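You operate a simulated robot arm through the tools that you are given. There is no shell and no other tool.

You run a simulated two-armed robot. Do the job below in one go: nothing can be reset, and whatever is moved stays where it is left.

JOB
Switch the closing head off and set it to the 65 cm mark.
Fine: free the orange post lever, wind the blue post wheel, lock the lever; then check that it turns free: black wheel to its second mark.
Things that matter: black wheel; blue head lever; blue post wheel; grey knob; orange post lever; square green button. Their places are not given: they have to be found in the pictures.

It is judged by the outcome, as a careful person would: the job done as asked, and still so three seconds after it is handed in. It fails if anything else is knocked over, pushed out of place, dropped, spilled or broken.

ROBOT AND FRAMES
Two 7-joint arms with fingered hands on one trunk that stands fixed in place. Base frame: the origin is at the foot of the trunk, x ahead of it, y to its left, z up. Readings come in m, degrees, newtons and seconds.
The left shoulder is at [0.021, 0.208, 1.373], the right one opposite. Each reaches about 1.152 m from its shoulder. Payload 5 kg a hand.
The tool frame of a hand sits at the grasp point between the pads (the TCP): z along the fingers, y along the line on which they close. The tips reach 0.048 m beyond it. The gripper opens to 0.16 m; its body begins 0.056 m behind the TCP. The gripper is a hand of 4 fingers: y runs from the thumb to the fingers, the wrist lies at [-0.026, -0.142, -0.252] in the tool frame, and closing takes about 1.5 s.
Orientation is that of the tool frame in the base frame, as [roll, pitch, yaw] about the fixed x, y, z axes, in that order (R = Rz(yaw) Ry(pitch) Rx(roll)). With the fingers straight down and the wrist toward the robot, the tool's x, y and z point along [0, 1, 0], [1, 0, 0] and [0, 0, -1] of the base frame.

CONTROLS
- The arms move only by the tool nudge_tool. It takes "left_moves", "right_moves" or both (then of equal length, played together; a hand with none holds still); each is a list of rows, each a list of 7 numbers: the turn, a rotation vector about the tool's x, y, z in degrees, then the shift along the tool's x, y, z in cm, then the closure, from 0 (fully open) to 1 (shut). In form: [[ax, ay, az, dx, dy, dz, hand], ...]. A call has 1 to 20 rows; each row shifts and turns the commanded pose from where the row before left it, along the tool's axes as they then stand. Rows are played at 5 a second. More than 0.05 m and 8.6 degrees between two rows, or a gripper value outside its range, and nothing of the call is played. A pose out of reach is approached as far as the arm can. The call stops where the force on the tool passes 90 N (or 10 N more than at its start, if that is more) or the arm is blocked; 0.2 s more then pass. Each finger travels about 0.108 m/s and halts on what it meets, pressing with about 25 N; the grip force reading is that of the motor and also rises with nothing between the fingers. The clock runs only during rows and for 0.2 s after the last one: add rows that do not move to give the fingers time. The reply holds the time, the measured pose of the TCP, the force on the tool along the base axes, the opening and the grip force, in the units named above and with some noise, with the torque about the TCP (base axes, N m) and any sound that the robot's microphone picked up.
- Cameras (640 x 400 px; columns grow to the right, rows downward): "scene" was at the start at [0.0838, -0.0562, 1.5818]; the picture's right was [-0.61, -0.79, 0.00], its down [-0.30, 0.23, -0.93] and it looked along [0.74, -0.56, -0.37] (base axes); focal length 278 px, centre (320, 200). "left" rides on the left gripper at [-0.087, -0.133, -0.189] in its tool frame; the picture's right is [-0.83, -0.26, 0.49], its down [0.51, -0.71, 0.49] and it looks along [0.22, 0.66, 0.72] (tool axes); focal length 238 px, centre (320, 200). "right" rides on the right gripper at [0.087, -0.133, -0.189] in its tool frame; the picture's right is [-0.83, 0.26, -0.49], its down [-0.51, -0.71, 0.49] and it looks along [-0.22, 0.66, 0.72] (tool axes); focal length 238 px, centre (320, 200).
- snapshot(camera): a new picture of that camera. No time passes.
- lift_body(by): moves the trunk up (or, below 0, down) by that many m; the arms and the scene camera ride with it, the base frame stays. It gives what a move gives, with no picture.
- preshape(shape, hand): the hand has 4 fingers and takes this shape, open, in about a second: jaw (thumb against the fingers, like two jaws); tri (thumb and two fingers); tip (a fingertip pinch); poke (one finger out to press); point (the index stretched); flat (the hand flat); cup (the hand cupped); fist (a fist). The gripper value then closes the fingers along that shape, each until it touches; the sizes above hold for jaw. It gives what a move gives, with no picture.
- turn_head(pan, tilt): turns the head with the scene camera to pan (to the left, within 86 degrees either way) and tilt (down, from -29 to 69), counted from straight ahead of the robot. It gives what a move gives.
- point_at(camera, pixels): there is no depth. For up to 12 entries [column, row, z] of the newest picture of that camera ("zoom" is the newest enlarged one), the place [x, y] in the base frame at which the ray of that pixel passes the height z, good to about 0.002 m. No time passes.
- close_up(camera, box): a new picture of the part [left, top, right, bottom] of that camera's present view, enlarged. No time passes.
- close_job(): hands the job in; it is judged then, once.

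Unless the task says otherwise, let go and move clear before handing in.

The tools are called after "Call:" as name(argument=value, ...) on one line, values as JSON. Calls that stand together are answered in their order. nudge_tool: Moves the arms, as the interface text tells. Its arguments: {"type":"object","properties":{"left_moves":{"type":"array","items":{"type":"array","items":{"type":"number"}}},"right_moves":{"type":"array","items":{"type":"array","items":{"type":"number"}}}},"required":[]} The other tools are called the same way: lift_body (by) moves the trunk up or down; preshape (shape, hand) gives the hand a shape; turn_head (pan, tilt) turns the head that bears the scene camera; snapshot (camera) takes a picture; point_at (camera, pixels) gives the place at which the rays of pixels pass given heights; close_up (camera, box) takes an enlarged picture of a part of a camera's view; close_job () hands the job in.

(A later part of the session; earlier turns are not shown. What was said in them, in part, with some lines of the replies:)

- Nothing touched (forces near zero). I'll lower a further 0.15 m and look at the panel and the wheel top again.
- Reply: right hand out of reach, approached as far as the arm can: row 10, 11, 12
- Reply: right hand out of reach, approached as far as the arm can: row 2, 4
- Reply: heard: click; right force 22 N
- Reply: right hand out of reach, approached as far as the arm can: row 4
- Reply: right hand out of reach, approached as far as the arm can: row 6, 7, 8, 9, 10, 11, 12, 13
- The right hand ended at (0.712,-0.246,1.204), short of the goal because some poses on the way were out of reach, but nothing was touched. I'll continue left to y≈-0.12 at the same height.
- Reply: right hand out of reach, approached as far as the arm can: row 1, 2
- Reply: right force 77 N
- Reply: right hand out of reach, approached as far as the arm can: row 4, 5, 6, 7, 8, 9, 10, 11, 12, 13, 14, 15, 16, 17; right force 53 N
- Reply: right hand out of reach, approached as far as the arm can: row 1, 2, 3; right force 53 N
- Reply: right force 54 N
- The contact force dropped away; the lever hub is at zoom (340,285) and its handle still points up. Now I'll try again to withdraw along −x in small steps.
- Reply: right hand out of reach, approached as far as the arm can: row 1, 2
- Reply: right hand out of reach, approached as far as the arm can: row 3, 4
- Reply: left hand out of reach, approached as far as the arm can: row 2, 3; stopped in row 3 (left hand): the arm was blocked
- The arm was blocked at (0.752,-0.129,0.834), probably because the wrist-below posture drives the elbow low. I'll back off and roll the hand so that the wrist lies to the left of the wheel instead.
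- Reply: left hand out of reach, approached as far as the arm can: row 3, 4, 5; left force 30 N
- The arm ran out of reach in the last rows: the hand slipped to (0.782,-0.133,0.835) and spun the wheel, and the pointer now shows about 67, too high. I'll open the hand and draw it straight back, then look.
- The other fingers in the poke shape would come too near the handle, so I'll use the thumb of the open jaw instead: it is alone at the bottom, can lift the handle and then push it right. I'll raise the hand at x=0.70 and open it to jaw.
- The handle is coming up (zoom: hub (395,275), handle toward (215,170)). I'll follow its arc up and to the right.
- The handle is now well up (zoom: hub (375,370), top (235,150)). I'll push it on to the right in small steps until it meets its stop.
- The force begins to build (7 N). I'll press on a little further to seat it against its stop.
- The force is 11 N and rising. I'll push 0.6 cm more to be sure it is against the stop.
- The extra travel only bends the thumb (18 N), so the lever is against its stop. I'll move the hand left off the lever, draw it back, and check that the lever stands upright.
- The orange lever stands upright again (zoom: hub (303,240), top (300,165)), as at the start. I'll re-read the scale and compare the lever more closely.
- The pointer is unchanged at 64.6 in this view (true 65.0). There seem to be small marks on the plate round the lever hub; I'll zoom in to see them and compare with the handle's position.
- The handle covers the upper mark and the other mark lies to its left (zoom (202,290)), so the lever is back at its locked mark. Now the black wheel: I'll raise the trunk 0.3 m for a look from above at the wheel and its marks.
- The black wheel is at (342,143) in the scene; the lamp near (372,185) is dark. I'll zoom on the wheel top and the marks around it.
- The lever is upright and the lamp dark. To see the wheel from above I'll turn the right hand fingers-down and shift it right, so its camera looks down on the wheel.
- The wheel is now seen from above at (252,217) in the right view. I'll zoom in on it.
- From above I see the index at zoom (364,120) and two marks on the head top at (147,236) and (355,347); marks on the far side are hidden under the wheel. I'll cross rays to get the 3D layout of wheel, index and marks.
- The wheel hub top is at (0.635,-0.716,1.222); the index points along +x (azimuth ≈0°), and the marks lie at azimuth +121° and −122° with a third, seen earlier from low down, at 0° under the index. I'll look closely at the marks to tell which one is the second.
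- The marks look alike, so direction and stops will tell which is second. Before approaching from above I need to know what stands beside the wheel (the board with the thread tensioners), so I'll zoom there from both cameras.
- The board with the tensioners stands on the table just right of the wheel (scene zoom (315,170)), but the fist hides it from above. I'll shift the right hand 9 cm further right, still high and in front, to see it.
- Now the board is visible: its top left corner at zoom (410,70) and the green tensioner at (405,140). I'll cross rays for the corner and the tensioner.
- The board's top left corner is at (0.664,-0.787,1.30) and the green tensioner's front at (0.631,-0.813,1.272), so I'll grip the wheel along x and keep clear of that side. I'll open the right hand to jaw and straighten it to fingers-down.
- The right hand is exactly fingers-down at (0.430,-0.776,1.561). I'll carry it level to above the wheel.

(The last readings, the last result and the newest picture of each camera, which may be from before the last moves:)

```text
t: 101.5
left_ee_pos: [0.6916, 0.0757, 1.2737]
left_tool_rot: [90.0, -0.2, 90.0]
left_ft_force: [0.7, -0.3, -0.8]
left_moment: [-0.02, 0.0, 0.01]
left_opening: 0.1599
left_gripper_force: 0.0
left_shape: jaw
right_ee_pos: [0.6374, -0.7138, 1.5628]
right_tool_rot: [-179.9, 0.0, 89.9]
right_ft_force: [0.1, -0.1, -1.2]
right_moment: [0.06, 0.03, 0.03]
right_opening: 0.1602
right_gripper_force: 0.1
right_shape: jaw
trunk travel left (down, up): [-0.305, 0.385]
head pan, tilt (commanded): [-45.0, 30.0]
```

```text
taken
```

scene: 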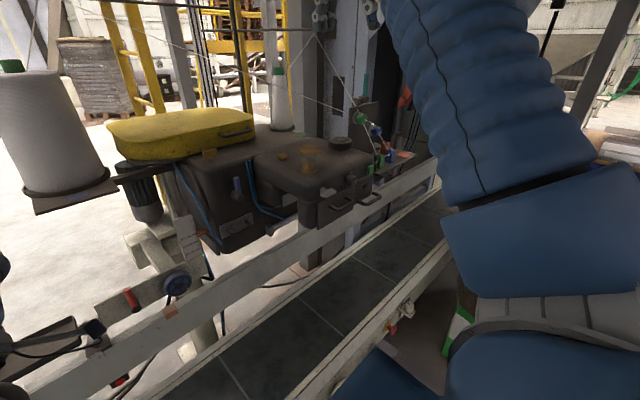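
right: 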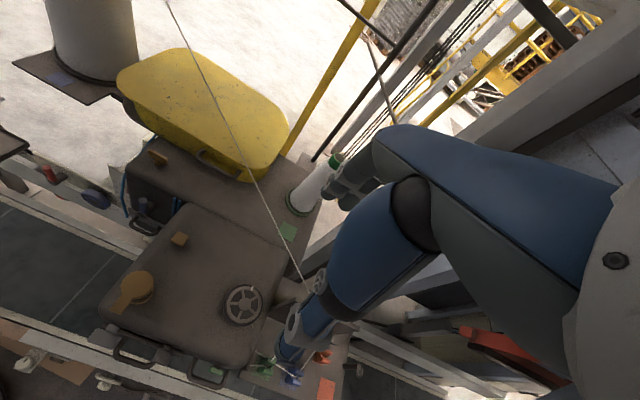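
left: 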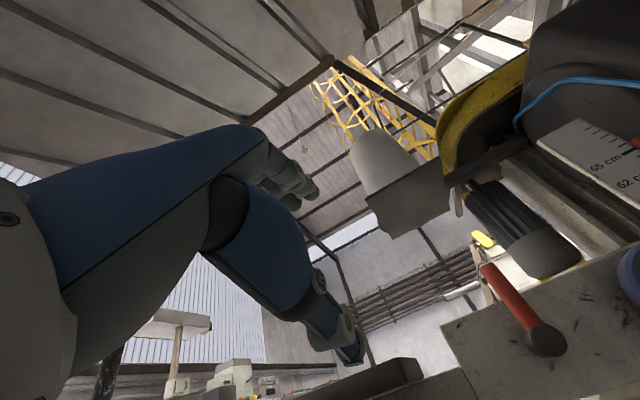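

In the right view a thread runs from (170,0) over the yellow cover to (305,285), close to where the hand would go down. I must find its height before descending; I'll trace it in the scene picture.

Call:
close_up(camera="scene", box=[180, 20, 400, 160])

Call:
close_up(camera="scene", box=[290, 70, 400, 160])

Call:
close_up(camera="right", box=[200, 200, 380, 380])

```text
2.86 times, centred on (290, 90) of scene
```

zoom: 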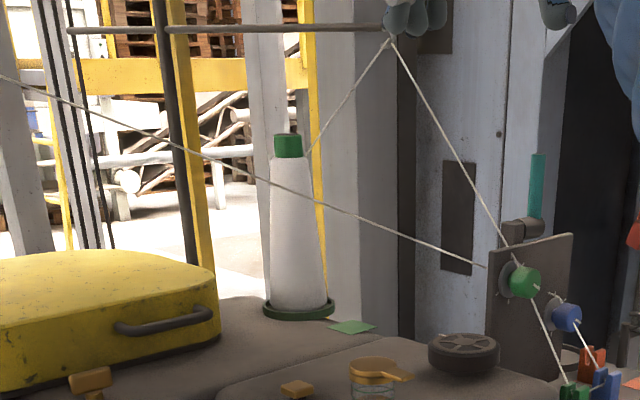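

```text
4.44 times, centred on (345, 115) of scene
```

zoom: 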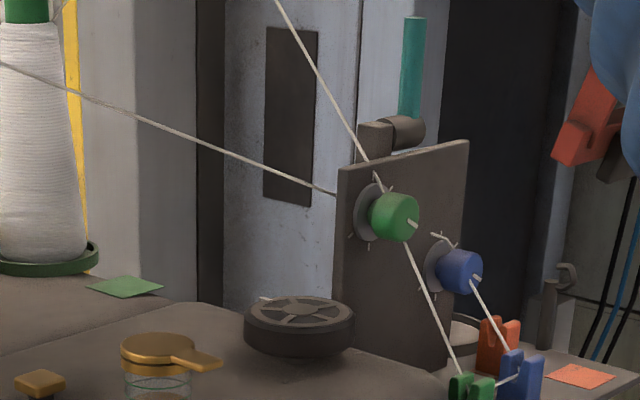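

```text
2.22 times, centred on (290, 290) of right
```

zoom: 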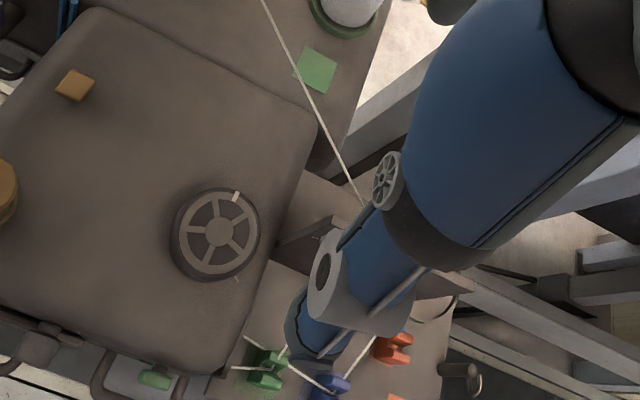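

Crossing the lines, this thread runs past (0.69,-0.83,1.28), (0.74,-0.73,1.32), (0.79,-0.64,1.36) – just behind the wheel – so open fingers on the far side would touch it. I'll turn the hand 45° so the fingers go to the left-rear and the thumb to the right-front, and narrow the opening.

Call:
nudge_tool(right_moves=[[0, 0, -8, 0, 0, 0, 0.15], [0, 0, -8, 0, 0, 0, 0.3], [0, 0, -8, 0, 0, 0, 0.3], [0, 0, -8, 0, 0, 0, 0.3], [0, 0, -8, 0, 0, 0, 0.3], [0, 0, -5, 0, 0, 0, 0.3]])

Call:
snapshot(camera="scene")

Call:
snapshot(camera="right")

```text
t: 102.9
left_ee_pos: [0.6901, 0.0747, 1.2756]
left_tool_rot: [89.9, -0.3, 89.8]
left_ft_force: [0.7, -0.4, 0.4]
left_moment: [-0.01, 0.06, 0.07]
left_opening: 0.1597
left_gripper_force: 0.1
left_shape: jaw
right_ee_pos: [0.5962, -0.686, 1.5348]
right_tool_rot: [-180.0, 0.1, 135.0]
right_ft_force: [-0.5, 0.1, 0.2]
right_moment: [0.12, -0.07, -0.05]
right_opening: 0.1124
right_gripper_force: 0.1
right_shape: jaw
right hand out of reach, approached as far as the arm can: row 3, 4, 5, 6
trunk travel left (down, up): [-0.305, 0.385]
head pan, tilt (commanded): [-45.0, 30.0]
```

```text
taken
```

scene: 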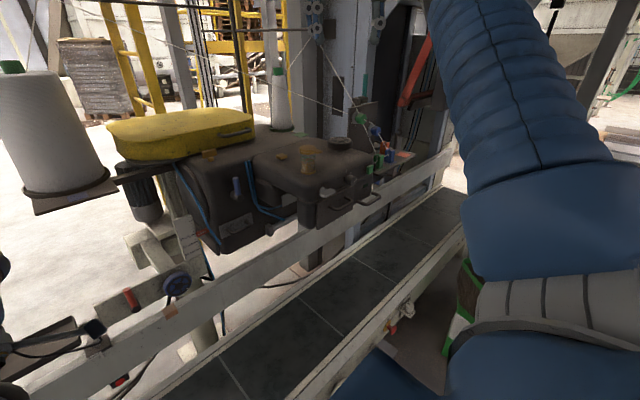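

```text
taken
```

right: 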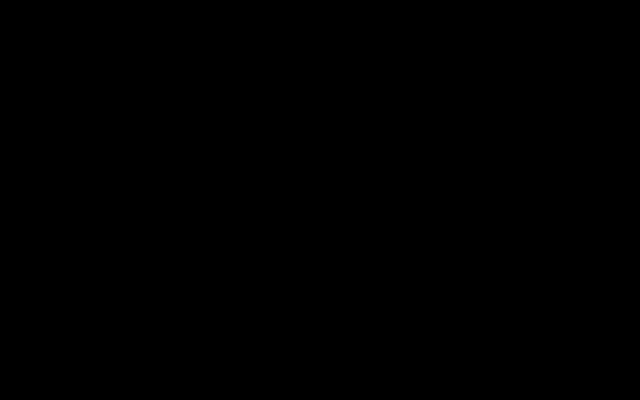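

The hand has turned (yaw 135°) but fell short in position at this height, (0.596,-0.686,1.535); lower down it should be in reach. I'll move it down to z≈1.40 and back over the wheel's centre.

Call:
nudge_tool(right_moves=[[0, 0, 0, -0.6, 0.1, 3.4, 0.3], [0, 0, 0, -1.2, 0.15, 3.4, 0.3], [0, 0, 0, -1.5, 0.2, 3.4, 0.3], [0, 0, 0, -1.5, 0.2, 3.3, 0.3]])

Call:
snapshot(camera="scene")

Call:
snapshot(camera="right")

```text
t: 103.9
left_ee_pos: [0.6924, 0.0732, 1.2734]
left_tool_rot: [90.0, -0.3, 90.0]
left_ft_force: [0.2, -1.8, -0.2]
left_moment: [0.0, -0.09, 0.1]
left_opening: 0.1598
left_gripper_force: 0.1
left_shape: jaw
right_ee_pos: [0.641, -0.7144, 1.3979]
right_tool_rot: [180.0, 0.0, 135.0]
right_ft_force: [0.8, -1.4, -0.5]
right_moment: [0.1, 0.08, 0.05]
right_opening: 0.112
right_gripper_force: 0.0
right_shape: jaw
trunk travel left (down, up): [-0.305, 0.385]
head pan, tilt (commanded): [-45.0, 30.0]
```

```text
taken
```

scene: 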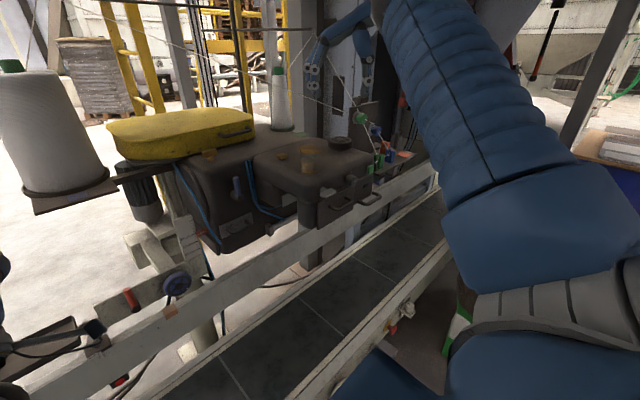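

```text
taken
```

right: 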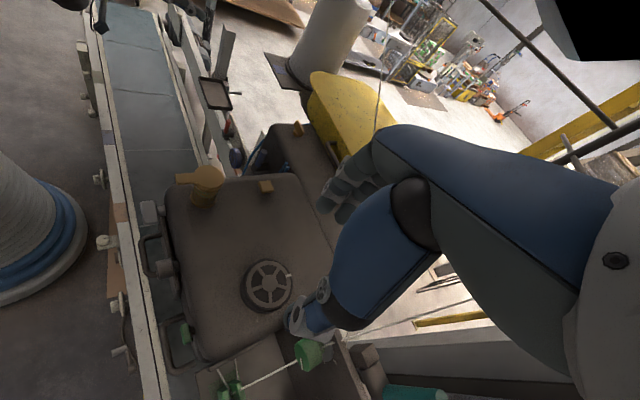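

The hand is over the wheel at (0.641,-0.714,1.398) and the right camera sees again. I'll zoom from the scene and the right camera to check the threads around the fingers.

Call:
close_up(camera="scene", box=[280, 0, 420, 170])

Call:
close_up(camera="right", box=[220, 140, 400, 390])

```text
2.35 times, centred on (350, 85) of scene
```

zoom: 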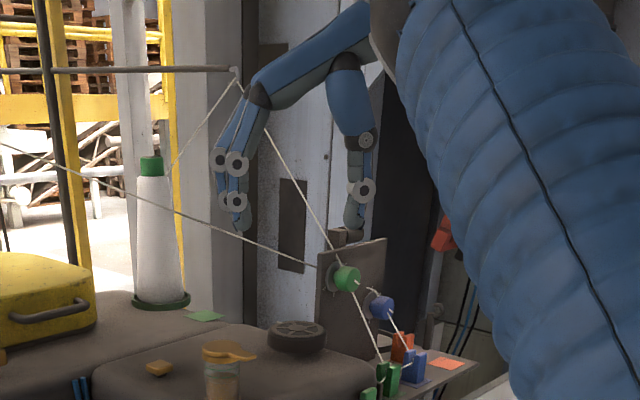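

```text
1.60 times, centred on (310, 265) of right
```

zoom: 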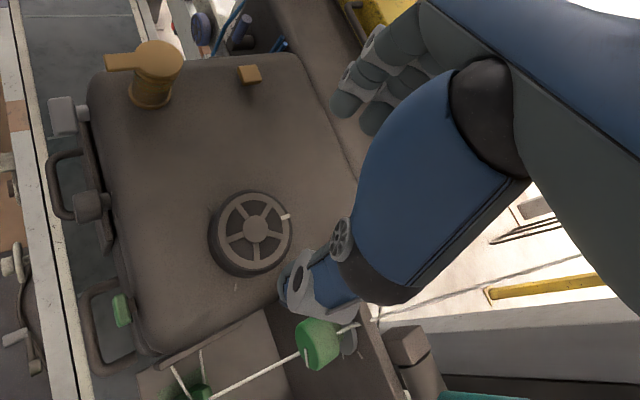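

The hand hangs over the wheel with the threads clear behind it. I'll correct the centring by a few millimetres and lower to z≈1.30, then look.

Call:
nudge_tool(right_moves=[[0, 0, 0, 0.2, -0.25, 3.3, 0.3], [0, 0, 0, 0.2, -0.25, 3.3, 0.3], [0, 0, 0, 0, 0, 3.2, 0.3]])

Call:
close_up(camera="scene", box=[290, 50, 410, 170])

Call:
close_up(camera="right", box=[220, 140, 400, 390])

```text
t: 104.7
left_ee_pos: [0.6926, 0.0738, 1.2748]
left_tool_rot: [90.0, -0.2, 89.9]
left_ft_force: [-0.1, -1.0, 0.0]
left_moment: [0.05, -0.03, 0.06]
left_opening: 0.1599
left_gripper_force: 0.1
left_shape: jaw
right_ee_pos: [0.6323, -0.7137, 1.2987]
right_tool_rot: [-179.9, 0.1, 134.9]
right_ft_force: [1.2, 0.1, -0.4]
right_moment: [0.06, 0.11, -0.01]
right_opening: 0.1123
right_gripper_force: 0.0
right_shape: jaw
trunk travel left (down, up): [-0.305, 0.385]
head pan, tilt (commanded): [-45.0, 30.0]
```

```text
3.33 times, centred on (350, 110) of scene
```

zoom: 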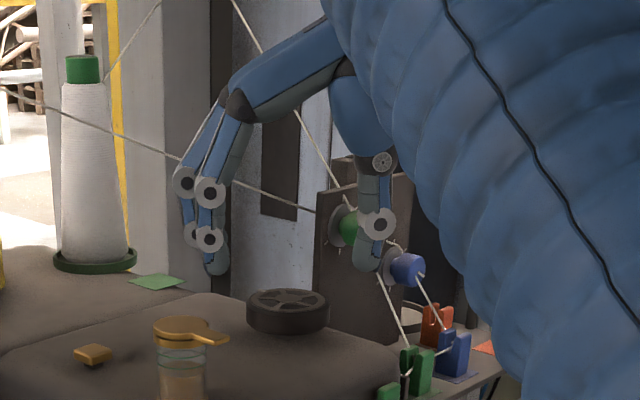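

```text
1.60 times, centred on (310, 265) of right
```

zoom: 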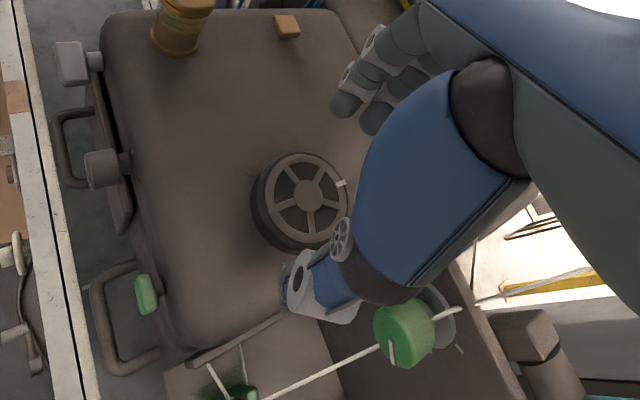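

Thumb and fingers are clear of the green tensioner and both threads. I'll go down the last 5.4 cm around the wheel.

Call:
nudge_tool(right_moves=[[0, 0, 0, -0.14, 0, 1.8, 0.3], [0, 0, 0, -0.14, 0, 1.8, 0.3], [0, 0, 0, 0, 0, 1.8, 0.3]])

Call:
close_up(camera="scene", box=[290, 60, 410, 170])

Call:
snapshot(camera="right")

```text
t: 105.5
left_ee_pos: [0.6911, 0.0753, 1.2734]
left_tool_rot: [90.0, -0.1, 90.0]
left_ft_force: [0.7, 1.2, 0.2]
left_moment: [-0.03, -0.01, 0.03]
left_opening: 0.1601
left_gripper_force: 0.0
left_shape: jaw
right_ee_pos: [0.6315, -0.715, 1.2474]
right_tool_rot: [-179.9, 0.0, 135.0]
right_ft_force: [0.7, -0.9, -0.5]
right_moment: [-0.02, 0.03, 0.01]
right_opening: 0.1122
right_gripper_force: 0.2
right_shape: jaw
trunk travel left (down, up): [-0.305, 0.385]
head pan, tilt (commanded): [-45.0, 30.0]
```

```text
3.64 times, centred on (350, 115) of scene
```

zoom: 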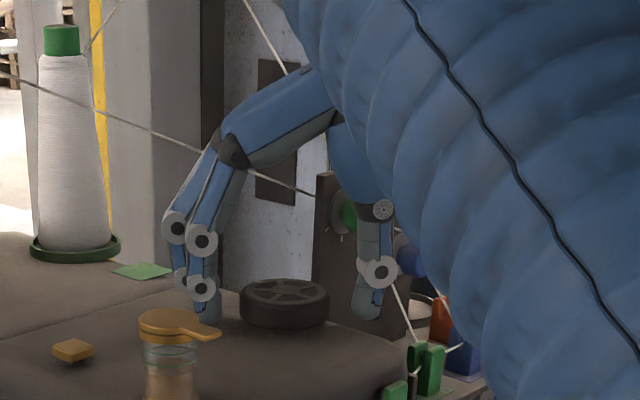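

```text
taken
```

right: 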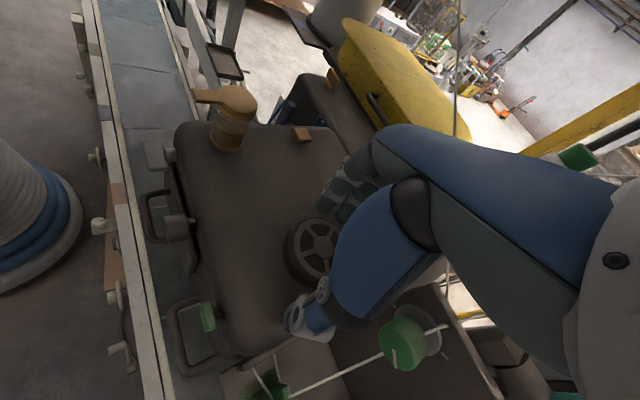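

The fingers (zoom (205,310)) and thumb (368,315) straddle the wheel evenly. I'll close on the rim.

Call:
nudge_tool(right_moves=[[0, 0, 0, 0, 0, 0, 0.5], [0, 0, 0, 0, 0, 0, 0.7], [0, 0, 0, 0, 0, 0, 1], [0, 0, 0, 0, 0, 0, 1], [0, 0, 0, 0, 0, 0, 1], [0, 0, 0, 0, 0, 0, 1]])

Call:
close_up(camera="scene", box=[300, 90, 390, 160])

Call:
close_up(camera="right", box=[260, 180, 380, 330])

```text
t: 106.9
left_ee_pos: [0.6911, 0.0759, 1.2752]
left_tool_rot: [90.0, -0.2, 89.8]
left_ft_force: [-0.9, 0.4, -0.1]
left_moment: [0.0, 0.01, 0.0]
left_opening: 0.16
left_gripper_force: 0.1
left_shape: jaw
right_ee_pos: [0.6308, -0.7156, 1.2465]
right_tool_rot: [180.0, 0.0, 135.1]
right_ft_force: [-1.5, -1.3, -0.5]
right_moment: [-0.02, 0.02, -0.01]
right_opening: 0.0713
right_gripper_force: 25.5
right_shape: jaw
trunk travel left (down, up): [-0.305, 0.385]
head pan, tilt (commanded): [-45.0, 30.0]
```

```text
5.71 times, centred on (345, 125) of scene
```

zoom: 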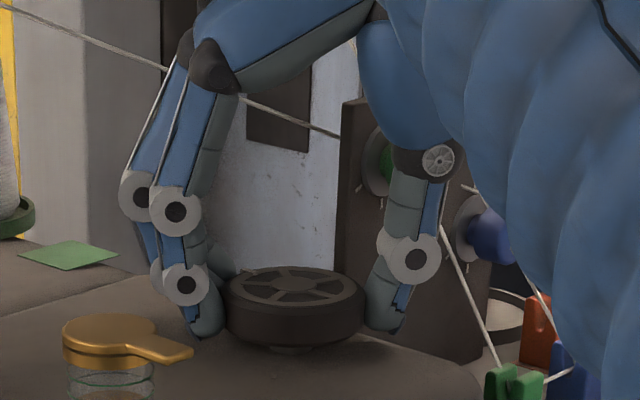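

```text
2.67 times, centred on (320, 255) of right
```

zoom: 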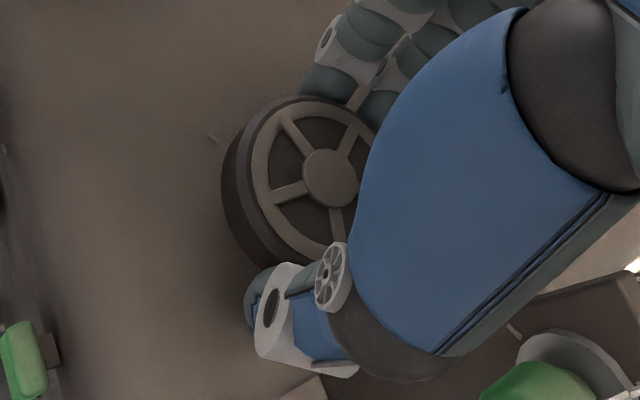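

The grip is firm (0.071 m, 25 N). I'll try a small turn counter-clockwise (seen from above) and watch the moment to feel whether it turns freely.

Call:
nudge_tool(right_moves=[[0, 0, -4, 0, 0, 0, 1], [0, 0, -4, 0, 0, 0, 1], [0, 0, -4, 0, 0, 0, 1]])

Call:
close_up(camera="scene", box=[300, 90, 390, 160])

Call:
close_up(camera="right", box=[260, 180, 380, 330])

```text
t: 107.7
left_ee_pos: [0.6915, 0.0752, 1.2737]
left_tool_rot: [90.0, -0.3, 89.8]
left_ft_force: [0.4, 0.8, 0.3]
left_moment: [0.01, 0.04, -0.01]
left_opening: 0.1598
left_gripper_force: 0.1
left_shape: jaw
right_ee_pos: [0.6313, -0.7158, 1.2472]
right_tool_rot: [179.9, 0.0, 147.0]
right_ft_force: [5.7, -6.6, -0.3]
right_moment: [-0.27, -0.35, -1.21]
right_opening: 0.0706
right_gripper_force: 25.0
right_shape: jaw
trunk travel left (down, up): [-0.305, 0.385]
head pan, tilt (commanded): [-45.0, 30.0]
```

```text
5.71 times, centred on (345, 125) of scene
```

zoom: 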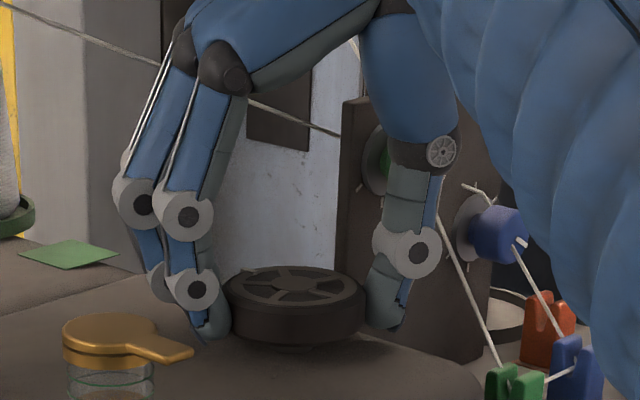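

```text
2.67 times, centred on (320, 255) of right
```

zoom: 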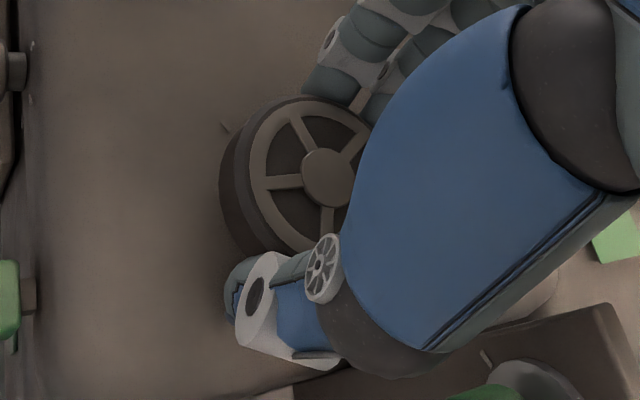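

The hand turned 12° but the spokes did not follow (left spoke moved against the hand) and a moment of 1.2 N·m built up, so counter-clockwise is against a stop. I'll turn the other way: back and on clockwise.

Call:
nudge_tool(right_moves=[[0, 0, 4, 0, 0, 0, 1], [0, 0, 4, 0, 0, 0, 1], [0, 0, 4, 0, 0, 0, 1], [0, 0, 4, 0, 0, 0, 1], [0, 0, 4, 0, 0, 0, 1]])

Call:
close_up(camera="scene", box=[300, 90, 390, 160])

Call:
close_up(camera="right", box=[260, 180, 380, 330])

```text
t: 108.9
left_ee_pos: [0.6899, 0.0765, 1.2749]
left_tool_rot: [90.0, -0.1, 89.9]
left_ft_force: [0.4, 0.1, -0.7]
left_moment: [0.02, -0.01, 0.01]
left_opening: 0.16
left_gripper_force: 0.0
left_shape: jaw
right_ee_pos: [0.6307, -0.7157, 1.2472]
right_tool_rot: [180.0, -0.1, 126.9]
right_ft_force: [-11.7, 6.4, -4.5]
right_moment: [0.28, 0.36, 0.13]
right_opening: 0.0703
right_gripper_force: 25.1
right_shape: jaw
trunk travel left (down, up): [-0.305, 0.385]
head pan, tilt (commanded): [-45.0, 30.0]
```

```text
5.71 times, centred on (345, 125) of scene
```

zoom: 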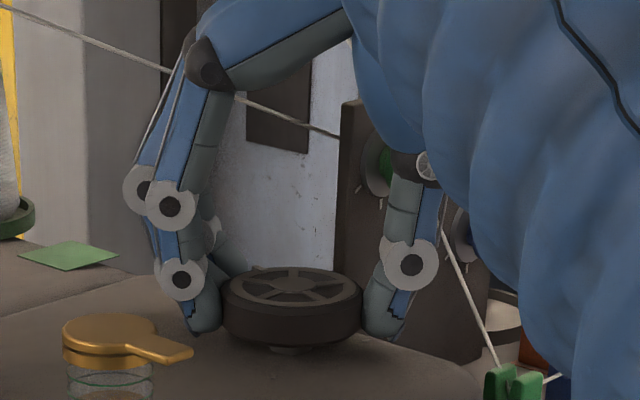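

```text
2.67 times, centred on (320, 255) of right
```

zoom: 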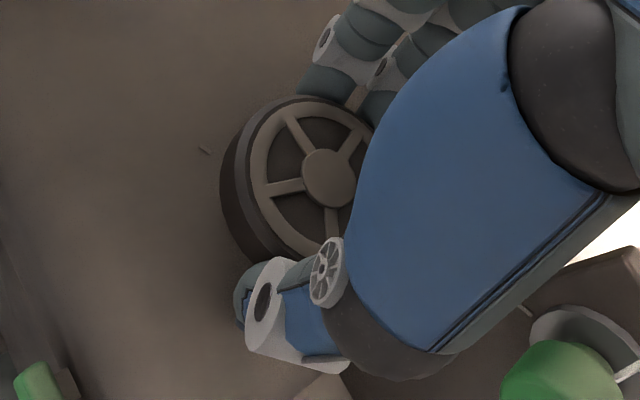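

Clockwise it turns freely (moment only 0.1 N·m), so the wheel runs clockwise from its first mark and the second mark is the one at azimuth −122°. I'll work in short strokes to stay clear of thread and tensioner: 7° more, then open slightly and turn the hand back for a new grip.

Call:
nudge_tool(right_moves=[[0, 0, 3.5, 0, 0, 0, 1], [0, 0, 3.5, 0, 0, 0, 1], [0, 0, 0, 0, 0, 0, 0.6], [0, 0, 0, 0, 0, 0, 0.42], [0, 0, 0, 0, 0, 0, 0.42], [0, 0, 0, 0, 0, 0, 0.42]])

Call:
close_up(camera="scene", box=[300, 90, 390, 160])

Call:
close_up(camera="right", box=[260, 180, 380, 330])

```text
t: 110.3
left_ee_pos: [0.6913, 0.0765, 1.2758]
left_tool_rot: [90.0, -0.1, 90.1]
left_ft_force: [-0.4, -0.3, 0.4]
left_moment: [-0.01, 0.0, -0.02]
left_opening: 0.1601
left_gripper_force: 0.0
left_shape: jaw
right_ee_pos: [0.6316, -0.7162, 1.2481]
right_tool_rot: [-180.0, 0.0, 119.9]
right_ft_force: [0.2, -0.5, 0.3]
right_moment: [0.01, 0.0, -0.03]
right_opening: 0.0922
right_gripper_force: 0.0
right_shape: jaw
trunk travel left (down, up): [-0.305, 0.385]
head pan, tilt (commanded): [-45.0, 30.0]
```

```text
5.71 times, centred on (345, 125) of scene
```

zoom: 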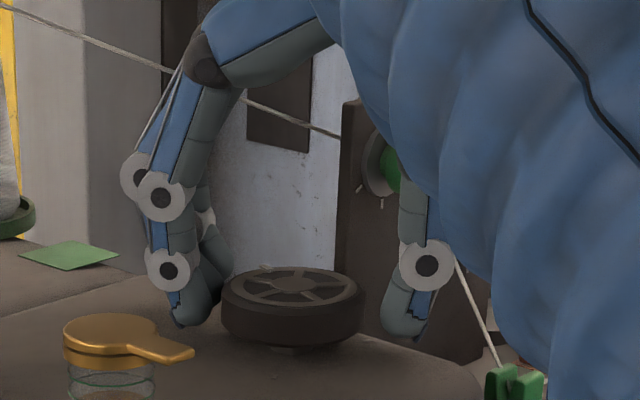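

```text
2.67 times, centred on (320, 255) of right
```

zoom: 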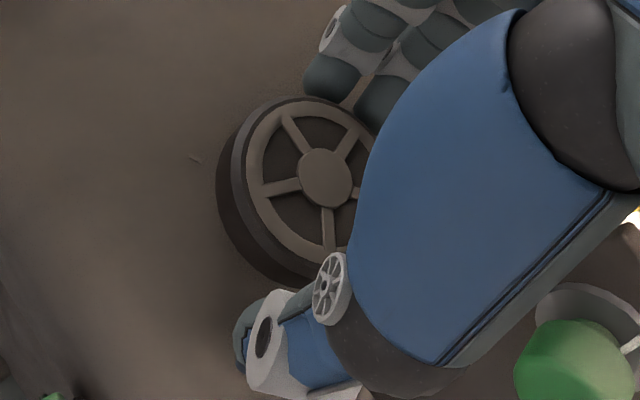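

The fingers are free of the rim. I'll turn the hand back 35° around the wheel, close again and make the next clockwise stroke.

Call:
nudge_tool(right_moves=[[0, 0, -7, 0, 0.25, 0, 0.42], [0, 0, -7, 0, 0, 0, 0.42], [0, 0, -7, 0, 0, 0, 0.42], [0, 0, -7, 0, 0, 0, 0.42], [0, 0, -7, 0, 0, 0, 0.42]])

Call:
close_up(camera="scene", box=[300, 90, 390, 160])

Call:
snapshot(camera="right")

```text
t: 111.5
left_ee_pos: [0.691, 0.0743, 1.2736]
left_tool_rot: [90.0, -0.3, 89.9]
left_ft_force: [-0.2, -0.4, -0.3]
left_moment: [0.0, 0.01, 0.07]
left_opening: 0.16
left_gripper_force: 0.0
left_shape: jaw
right_ee_pos: [0.634, -0.7155, 1.2475]
right_tool_rot: [180.0, 0.1, 155.1]
right_ft_force: [-1.0, -0.1, 0.2]
right_moment: [0.06, -0.03, -0.03]
right_opening: 0.0924
right_gripper_force: 0.1
right_shape: jaw
trunk travel left (down, up): [-0.305, 0.385]
head pan, tilt (commanded): [-45.0, 30.0]
```

```text
5.71 times, centred on (345, 125) of scene
```

zoom: 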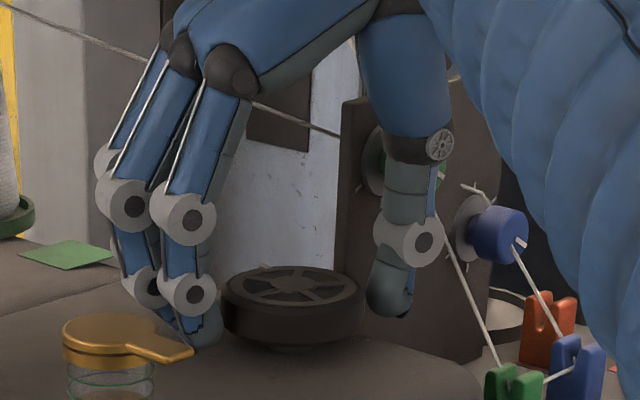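

```text
taken
```

right: 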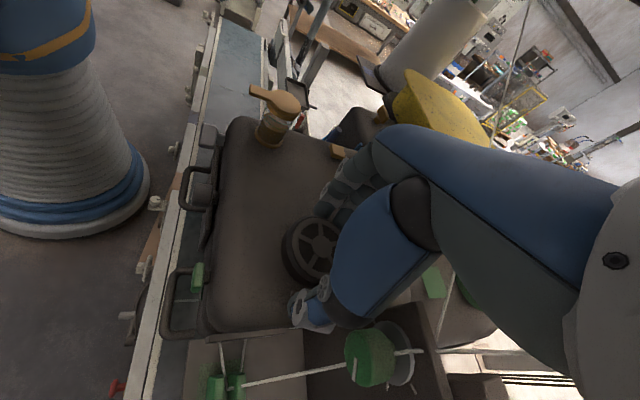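

The hand is back at yaw 155° without touching anything (forces near zero). I'll close and turn 35° clockwise.

Call:
nudge_tool(right_moves=[[0, 0, 0, 0, 0, 0, 0.7], [0, 0, 0, 0, 0, 0, 1], [0, 0, 0, 0, 0, 0, 1], [0, 0, 0, 0, 0, 0, 1], [0, 0, 7, 0, 0, 0, 1], [0, 0, 7, 0, 0, 0, 1], [0, 0, 7, 0, 0, 0, 1], [0, 0, 7, 0, 0, 0, 1], [0, 0, 7, 0, 0, 0, 1]])

Call:
close_up(camera="scene", box=[300, 90, 390, 160])

```text
t: 113.5
left_ee_pos: [0.6906, 0.0736, 1.2751]
left_tool_rot: [89.9, -0.3, 89.8]
left_ft_force: [-0.3, 0.6, 0.1]
left_moment: [0.0, -0.04, -0.02]
left_opening: 0.1599
left_gripper_force: 0.1
left_shape: jaw
right_ee_pos: [0.6325, -0.7152, 1.2477]
right_tool_rot: [-179.9, 0.0, 119.8]
right_ft_force: [-7.2, -2.9, -1.2]
right_moment: [-0.08, 0.22, 0.09]
right_opening: 0.0706
right_gripper_force: 25.1
right_shape: jaw
trunk travel left (down, up): [-0.305, 0.385]
head pan, tilt (commanded): [-45.0, 30.0]
```

```text
5.71 times, centred on (345, 125) of scene
```

zoom: 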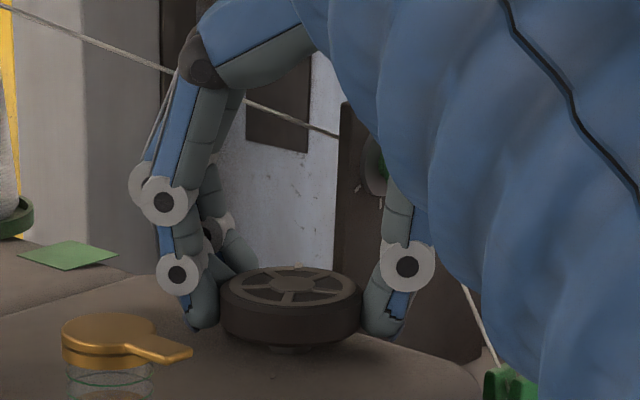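

The index moved to the far right of the rim top (zoom ≈(297,266)). I'll release, turn the hand back and make another stroke.

Call:
nudge_tool(right_moves=[[0, 0, 0, 0, 0, 0, 0.6], [0, 0, 0, 0, 0, 0, 0.42], [0, 0, 0, 0, 0, 0, 0.42], [0, 0, -7, 0, 0.1, 0, 0.42], [0, 0, -7, 0, 0, 0, 0.42], [0, 0, -7, 0, 0, 0, 0.42], [0, 0, -7, 0, 0, 0, 0.42], [0, 0, -7, 0, 0, 0, 0.42], [0, 0, 0, 0, 0, 0, 0.7], [0, 0, 0, 0, 0, 0, 1], [0, 0, 0, 0, 0, 0, 1], [0, 0, 0, 0, 0, 0, 1]])

Call:
close_up(camera="scene", box=[300, 90, 390, 160])

Call:
close_up(camera="right", box=[260, 180, 380, 330])

```text
t: 116.1
left_ee_pos: [0.6915, 0.0753, 1.2745]
left_tool_rot: [90.0, -0.3, 90.0]
left_ft_force: [0.6, 0.1, 0.2]
left_moment: [0.03, 0.02, 0.02]
left_opening: 0.1598
left_gripper_force: 0.0
left_shape: jaw
right_ee_pos: [0.6354, -0.7148, 1.2475]
right_tool_rot: [180.0, 0.1, 155.0]
right_ft_force: [-0.1, -4.0, -0.8]
right_moment: [-0.08, -0.04, -0.01]
right_opening: 0.0709
right_gripper_force: 25.0
right_shape: jaw
trunk travel left (down, up): [-0.305, 0.385]
head pan, tilt (commanded): [-45.0, 30.0]
```

```text
5.71 times, centred on (345, 125) of scene
```

zoom: 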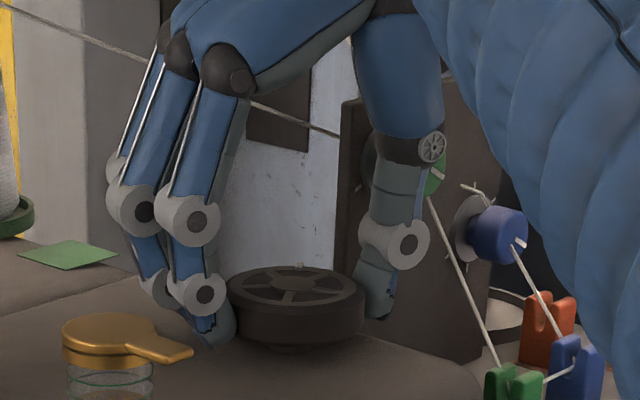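

```text
2.67 times, centred on (320, 255) of right
```

zoom: 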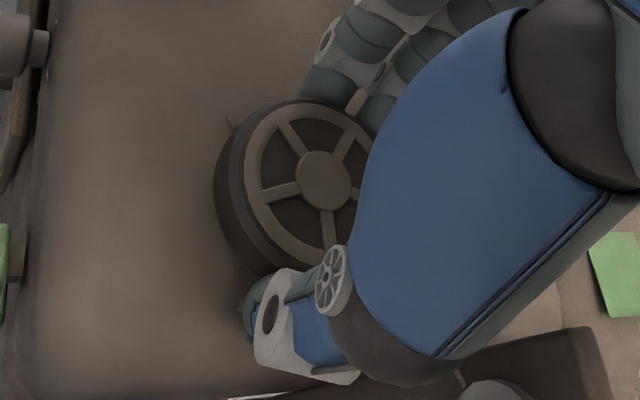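

The index is at the far side of the rim (zoom (303,266)), azimuth about −55°. Next clockwise stroke of 35°, then release and regrip.

Call:
nudge_tool(right_moves=[[0, 0, 7, 0, 0, 0, 1], [0, 0, 7, 0, 0, 0, 1], [0, 0, 7, 0, 0, 0, 1], [0, 0, 7, 0, 0, 0, 1], [0, 0, 7, 0, 0, 0, 1], [0, 0, 0, 0, 0, 0, 0.6], [0, 0, 0, 0, 0, 0, 0.42], [0, 0, 0, 0, 0, 0, 0.42], [0, 0, -7, 0, 0, 0, 0.42], [0, 0, -7, 0, 0, 0, 0.42], [0, 0, -7, 0, 0, 0, 0.42], [0, 0, -7, 0, 0, 0, 0.42], [0, 0, -7, 0, 0, 0, 0.42]])

Call:
close_up(camera="scene", box=[300, 90, 390, 160])

Call:
close_up(camera="right", box=[260, 180, 380, 330])

```text
t: 118.9
left_ee_pos: [0.6925, 0.0749, 1.273]
left_tool_rot: [90.0, -0.3, 89.8]
left_ft_force: [0.1, -0.3, 0.3]
left_moment: [-0.06, -0.04, -0.02]
left_opening: 0.1599
left_gripper_force: 0.0
left_shape: jaw
right_ee_pos: [0.6335, -0.7135, 1.248]
right_tool_rot: [180.0, 0.0, 155.1]
right_ft_force: [0.2, -0.3, 0.1]
right_moment: [0.06, 0.01, -0.03]
right_opening: 0.0924
right_gripper_force: 0.1
right_shape: jaw
trunk travel left (down, up): [-0.305, 0.385]
head pan, tilt (commanded): [-45.0, 30.0]
```

```text
5.71 times, centred on (345, 125) of scene
```

zoom: 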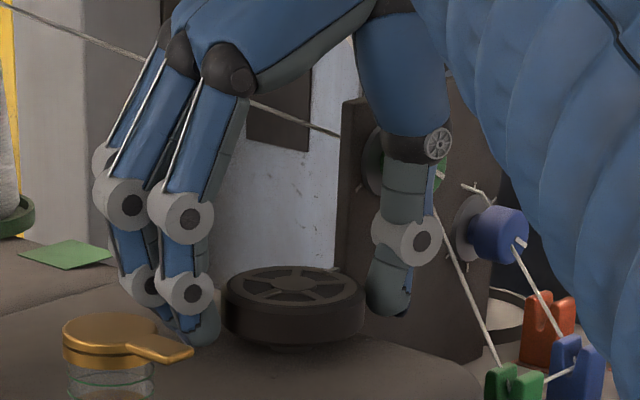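

```text
2.67 times, centred on (320, 255) of right
```

zoom: 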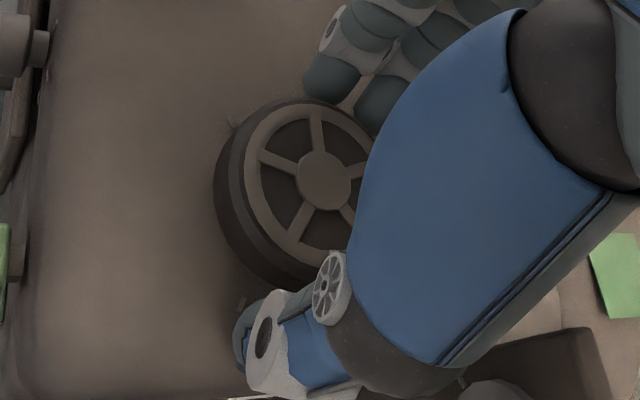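

The index is now right of the far side (zoom (335,270)), about −92° by count; the mark is at −122°. I'll close and turn 29° more clockwise, then release and lift to look from above.

Call:
nudge_tool(right_moves=[[0, 0, 0, 0, 0, 0, 0.7], [0, 0, 0, 0, 0, 0, 1], [0, 0, 0, 0, 0, 0, 1], [0, 0, 0, 0, 0, 0, 1], [0, 0, 7, 0, 0, 0, 1], [0, 0, 7, 0, 0, 0, 1], [0, 0, 7, 0, 0, 0, 1], [0, 0, 8, 0, 0, 0, 1], [0, 0, 0, 0, 0, 0, 1]])

Call:
close_up(camera="scene", box=[300, 90, 390, 160])

Call:
close_up(camera="scene", box=[325, 130, 370, 160])

Call:
close_up(camera="right", box=[260, 180, 380, 330])

```text
t: 120.9
left_ee_pos: [0.6911, 0.0747, 1.2752]
left_tool_rot: [89.9, -0.3, 89.9]
left_ft_force: [-0.8, -0.2, -0.3]
left_moment: [-0.02, 0.05, -0.02]
left_opening: 0.1599
left_gripper_force: 0.0
left_shape: jaw
right_ee_pos: [0.6339, -0.715, 1.2474]
right_tool_rot: [180.0, -0.1, 126.0]
right_ft_force: [-6.3, -3.8, 2.4]
right_moment: [-0.19, 0.25, 0.04]
right_opening: 0.0707
right_gripper_force: 24.7
right_shape: jaw
trunk travel left (down, up): [-0.305, 0.385]
head pan, tilt (commanded): [-45.0, 30.0]
```

```text
5.71 times, centred on (345, 125) of scene
```

zoom: 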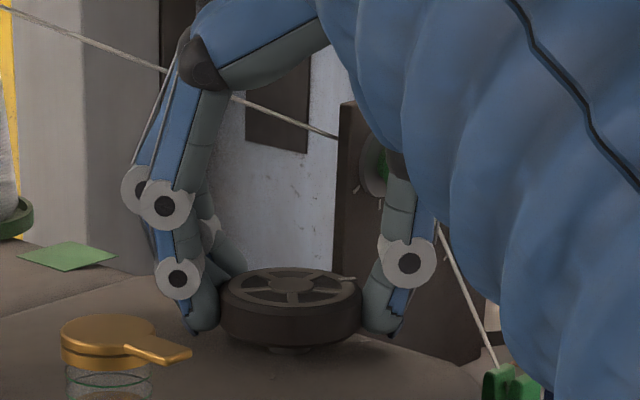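

```text
13.33 times, centred on (348, 145) of scene
```

zoom: 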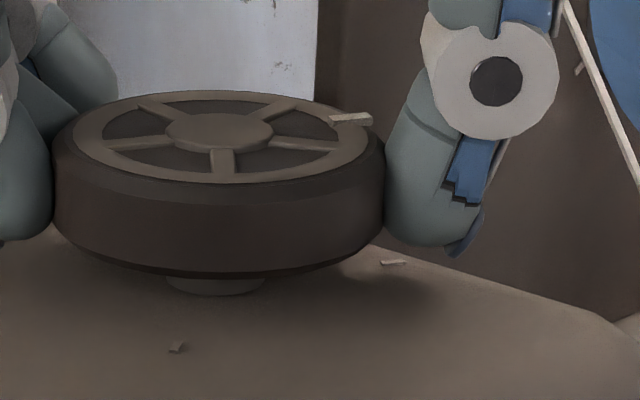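

```text
2.67 times, centred on (320, 255) of right
```

zoom: 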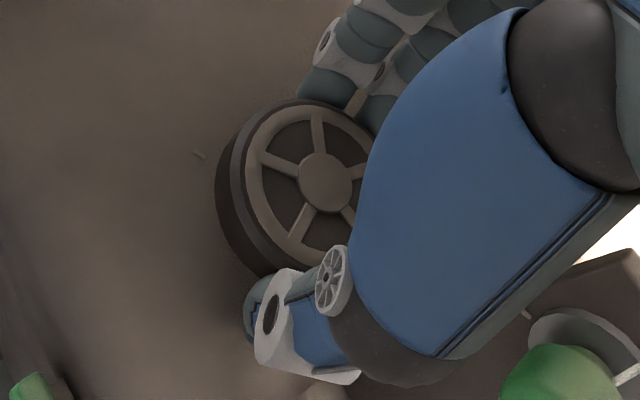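

I can see the index at zoom (352,119) and the mark at (392,262) together now. I'll compute their directions about the hub.

Call:
point_at(camera="scene", pixels=[[349.9, 138.92, 1.223], [339.9, 139.9, 1.222], [352.9, 149.65, 1.187], [347.8, 138.9, 1.223], [352.0, 138.9, 1.223], [351.6, 149.8, 1.187], [354.2, 149.6, 1.187]])

```text
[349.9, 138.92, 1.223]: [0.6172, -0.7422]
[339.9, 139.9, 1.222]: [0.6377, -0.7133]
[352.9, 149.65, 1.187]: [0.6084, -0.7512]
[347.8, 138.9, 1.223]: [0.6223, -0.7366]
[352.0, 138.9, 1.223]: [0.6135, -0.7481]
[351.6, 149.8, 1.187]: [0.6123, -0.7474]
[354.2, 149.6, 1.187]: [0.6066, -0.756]
```

The index lies at about −125° and the mark at −127° in this measurement, within 3° of each other. I'll release, lift straight up and check from above.

Call:
nudge_tool(right_moves=[[0, 0, 0, 0, 0, 0, 0.6], [0, 0, 0, 0, 0, 0, 0.42], [0, 0, 0, 0, 0, 0, 0.36], [0, 0, 0, 0, 0, 0, 0.36], [0, 0, 0, 0, 0, -2, 0.36], [0, 0, 0, 0, 0, -3, 0.36], [0, 0, 0, 0, 0, -3, 0.36], [0, 0, 0, 0, 0, -3, 0.36], [0, 0, 0, 0, 0, -3, 0.36]])

Call:
close_up(camera="scene", box=[325, 130, 370, 160])

Call:
close_up(camera="right", box=[220, 180, 360, 320])

```text
t: 122.9
left_ee_pos: [0.6898, 0.0743, 1.2745]
left_tool_rot: [89.9, -0.1, 90.0]
left_ft_force: [-0.7, -0.1, -0.5]
left_moment: [0.01, 0.01, 0.04]
left_opening: 0.16
left_gripper_force: 0.0
left_shape: jaw
right_ee_pos: [0.6348, -0.7155, 1.3896]
right_tool_rot: [180.0, 0.0, 126.0]
right_ft_force: [-0.2, -0.3, 0.4]
right_moment: [-0.04, -0.08, 0.03]
right_opening: 0.1017
right_gripper_force: 0.1
right_shape: jaw
trunk travel left (down, up): [-0.305, 0.385]
head pan, tilt (commanded): [-45.0, 30.0]
```

```text
13.33 times, centred on (348, 145) of scene
```

zoom: 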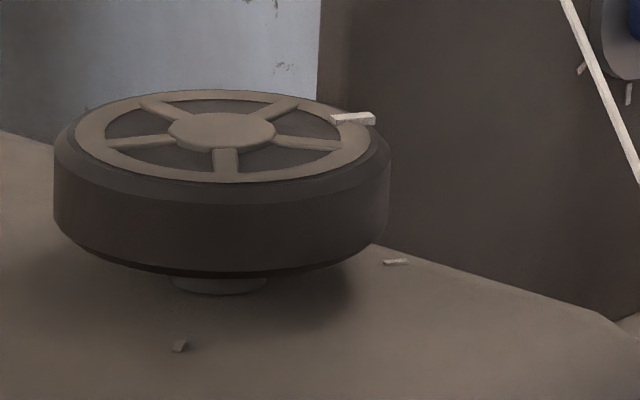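

```text
2.86 times, centred on (290, 250) of right
```

zoom: 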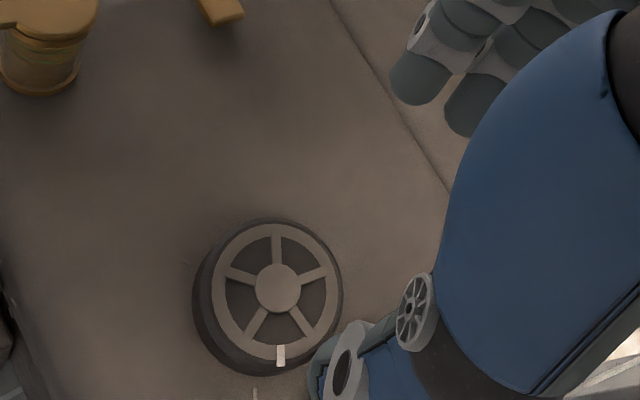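

The wheel is released; from above the index is at zoom (280,355) and the mark at (255,393). I'll zoom and compute their directions with heights taken into account.

Call:
close_up(camera="right", box=[250, 250, 320, 320])

Call:
point_at(camera="right", pixels=[[285.8, 280.8, 1.222], [286.5, 304.2, 1.223], [277.3, 317.5, 1.187], [253.3, 271.8, 1.187]])

```text
5.71 times, centred on (285, 285) of right
```

zoom: 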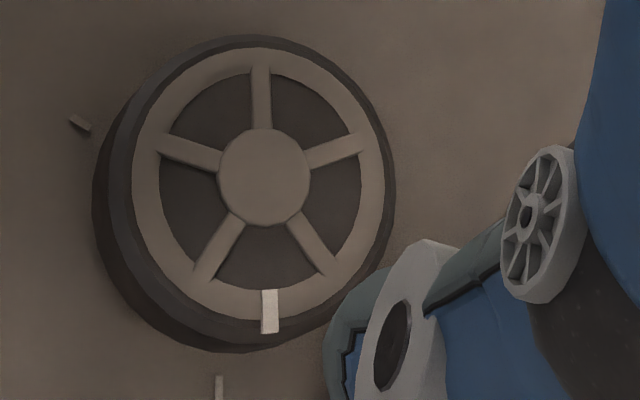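

```text
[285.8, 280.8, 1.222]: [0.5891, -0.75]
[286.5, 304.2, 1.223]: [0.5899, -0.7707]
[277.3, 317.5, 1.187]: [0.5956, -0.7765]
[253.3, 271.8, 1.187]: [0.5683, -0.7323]
```

That query used an older frame; I'll ask again on the enlarged picture itself: hub (264,178), index (270,312), mark C (219,388), mark B (80,123).

Call:
point_at(camera="zoom", pixels=[[264, 178, 1.222], [270, 312, 1.224], [219, 388, 1.187], [80, 123, 1.187], [269, 294, 1.224], [271, 330, 1.224], [219, 378, 1.187]])

```text
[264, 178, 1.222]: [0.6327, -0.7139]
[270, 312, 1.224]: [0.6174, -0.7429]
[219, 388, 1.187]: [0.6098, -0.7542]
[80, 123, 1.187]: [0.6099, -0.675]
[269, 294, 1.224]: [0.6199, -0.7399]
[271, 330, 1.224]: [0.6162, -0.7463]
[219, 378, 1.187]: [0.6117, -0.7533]
```

The index is at −118° and the mark at −120° about the hub (the other mark at +120°), so the wheel is on its second mark within 2°. I'll withdraw the right hand back toward the robot at this height, clear of threads.

Call:
nudge_tool(right_moves=[[0, 0, 0, 2.1, -2.9, -0.5, 0.36], [0, 0, 0, 2.1, -2.9, -0.5, 0.36], [0, 0, 0, 2.1, -2.9, -0.5, 0.36], [0, 0, 0, 2.1, -2.9, 0, 0.36], [0, 0, 0, 2.1, -2.9, 0, 0.36]])

Call:
snapshot(camera="scene")

Call:
close_up(camera="scene", box=[290, 90, 410, 220])

Call:
close_up(camera="scene", box=[90, 190, 260, 330])

```text
t: 124.1
left_ee_pos: [0.6897, 0.0756, 1.2754]
left_tool_rot: [89.9, -0.2, 90.0]
left_ft_force: [-0.9, 0.6, 0.3]
left_moment: [-0.03, 0.05, 0.01]
left_opening: 0.1598
left_gripper_force: 0.0
left_shape: jaw
right_ee_pos: [0.4572, -0.7144, 1.4044]
right_tool_rot: [180.0, 0.0, 126.0]
right_ft_force: [-0.5, 0.0, -0.5]
right_moment: [-0.02, -0.05, -0.07]
right_opening: 0.1022
right_gripper_force: 0.1
right_shape: jaw
trunk travel left (down, up): [-0.305, 0.385]
head pan, tilt (commanded): [-45.0, 30.0]
```

```text
taken
```

scene: 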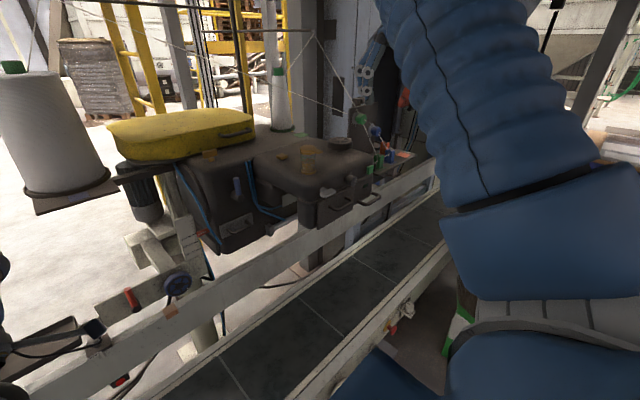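

```text
3.08 times, centred on (350, 155) of scene
```

zoom: 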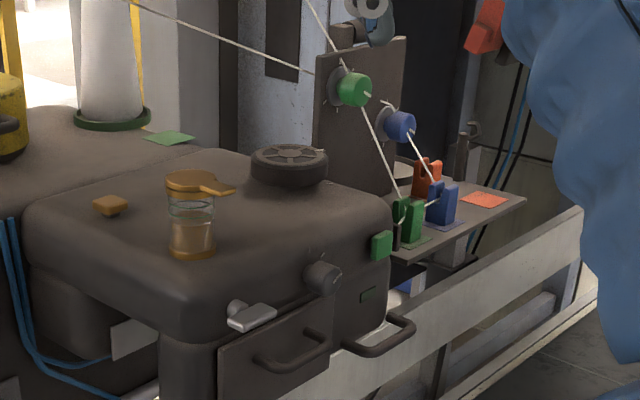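

```text
2.86 times, centred on (175, 260) of scene
```

zoom: 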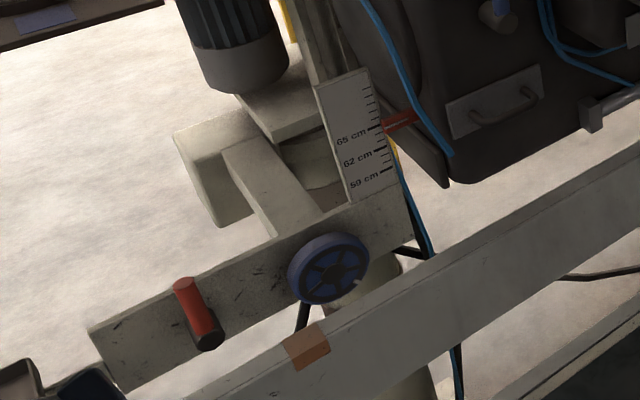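

Threads, guides and the lamp (dark) are as they should be. One last close look at the knob, blue head lever, wheel index and scale before handing in.

Call:
close_up(camera="scene", box=[300, 160, 390, 215])

Call:
close_up(camera="scene", box=[200, 165, 280, 245])

Call:
close_up(camera="scene", box=[180, 210, 215, 250])

Call:
close_up(camera="scene", box=[320, 130, 370, 160])

```text
7.11 times, centred on (345, 188) of scene
```

zoom: 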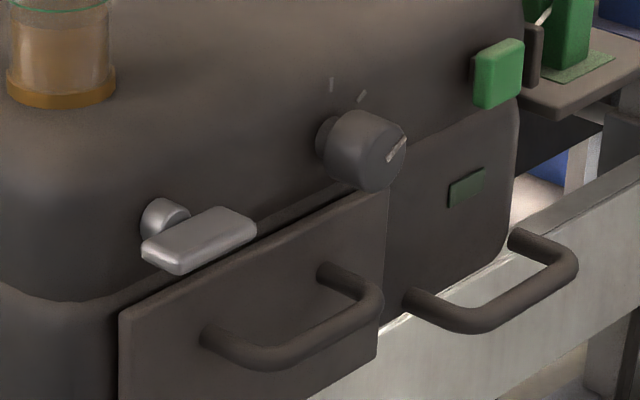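

```text
5.00 times, centred on (240, 205) of scene
```

zoom: 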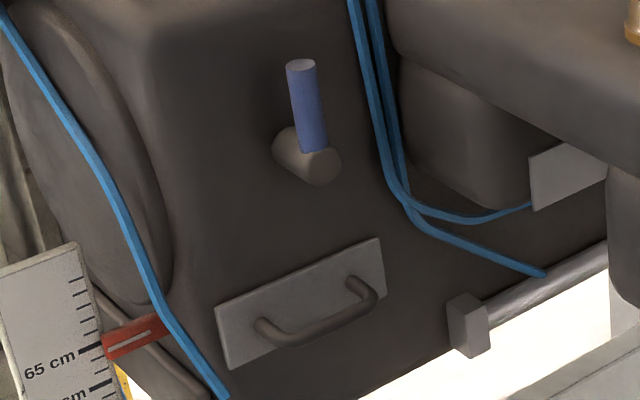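

```text
10.00 times, centred on (198, 230) of scene
```

zoom: 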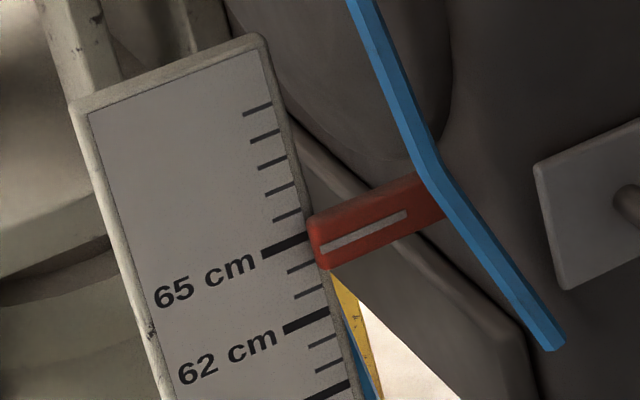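

```text
12.80 times, centred on (345, 145) of scene
```

zoom: 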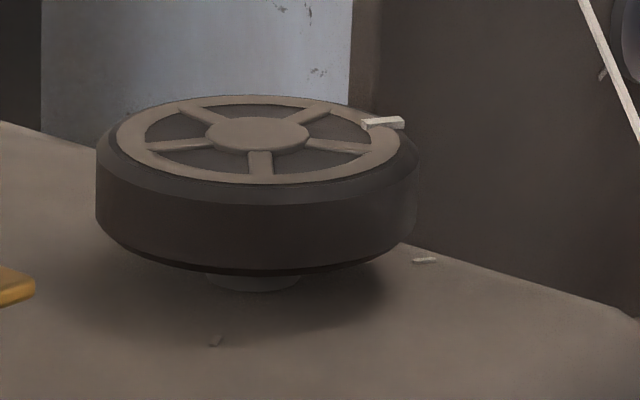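

Everything checks out. The lamp is dark and the grey knob is still on its middle mark. The blue head lever is upright, the pointer is at 65 cm once parallax is allowed for, and the orange lever is upright on its locked mark. The black wheel's index points at its second mark. Both hands are clear, so I'm handing the job in.

Call:
close_job()

```text
The job is handed in.
```

The closing head is off, set to the 65 cm mark and locked, and the black wheel is on its second mark. The result of the check hasn't come back to me.

- **Switched off:** I pressed the square green button once. It clicked and the lamp under it went dark and stayed dark.
- **Height:** I freed the orange post lever and wound the blue post wheel. The hand slipped once and overshot, so I wound back. The pointer now stands within about 1 mm of 65 cm, after correcting for the camera's viewing angle.
- **Lever locked:** The orange post lever is pushed back upright against its stop, on the same mark where it started.
- **Turns free:** The black wheel hit a stop counter-clockwise but turned freely clockwise. I took the next mark clockwise from the start as the second one. The index is within about 2° of it.

While I was bringing the right hand toward the post, it drifted and pressed on the head's side box with about 50 N before I withdrew it. Close-ups afterwards showed nothing moved, and the blue head lever and grey knob look as they did at the start.
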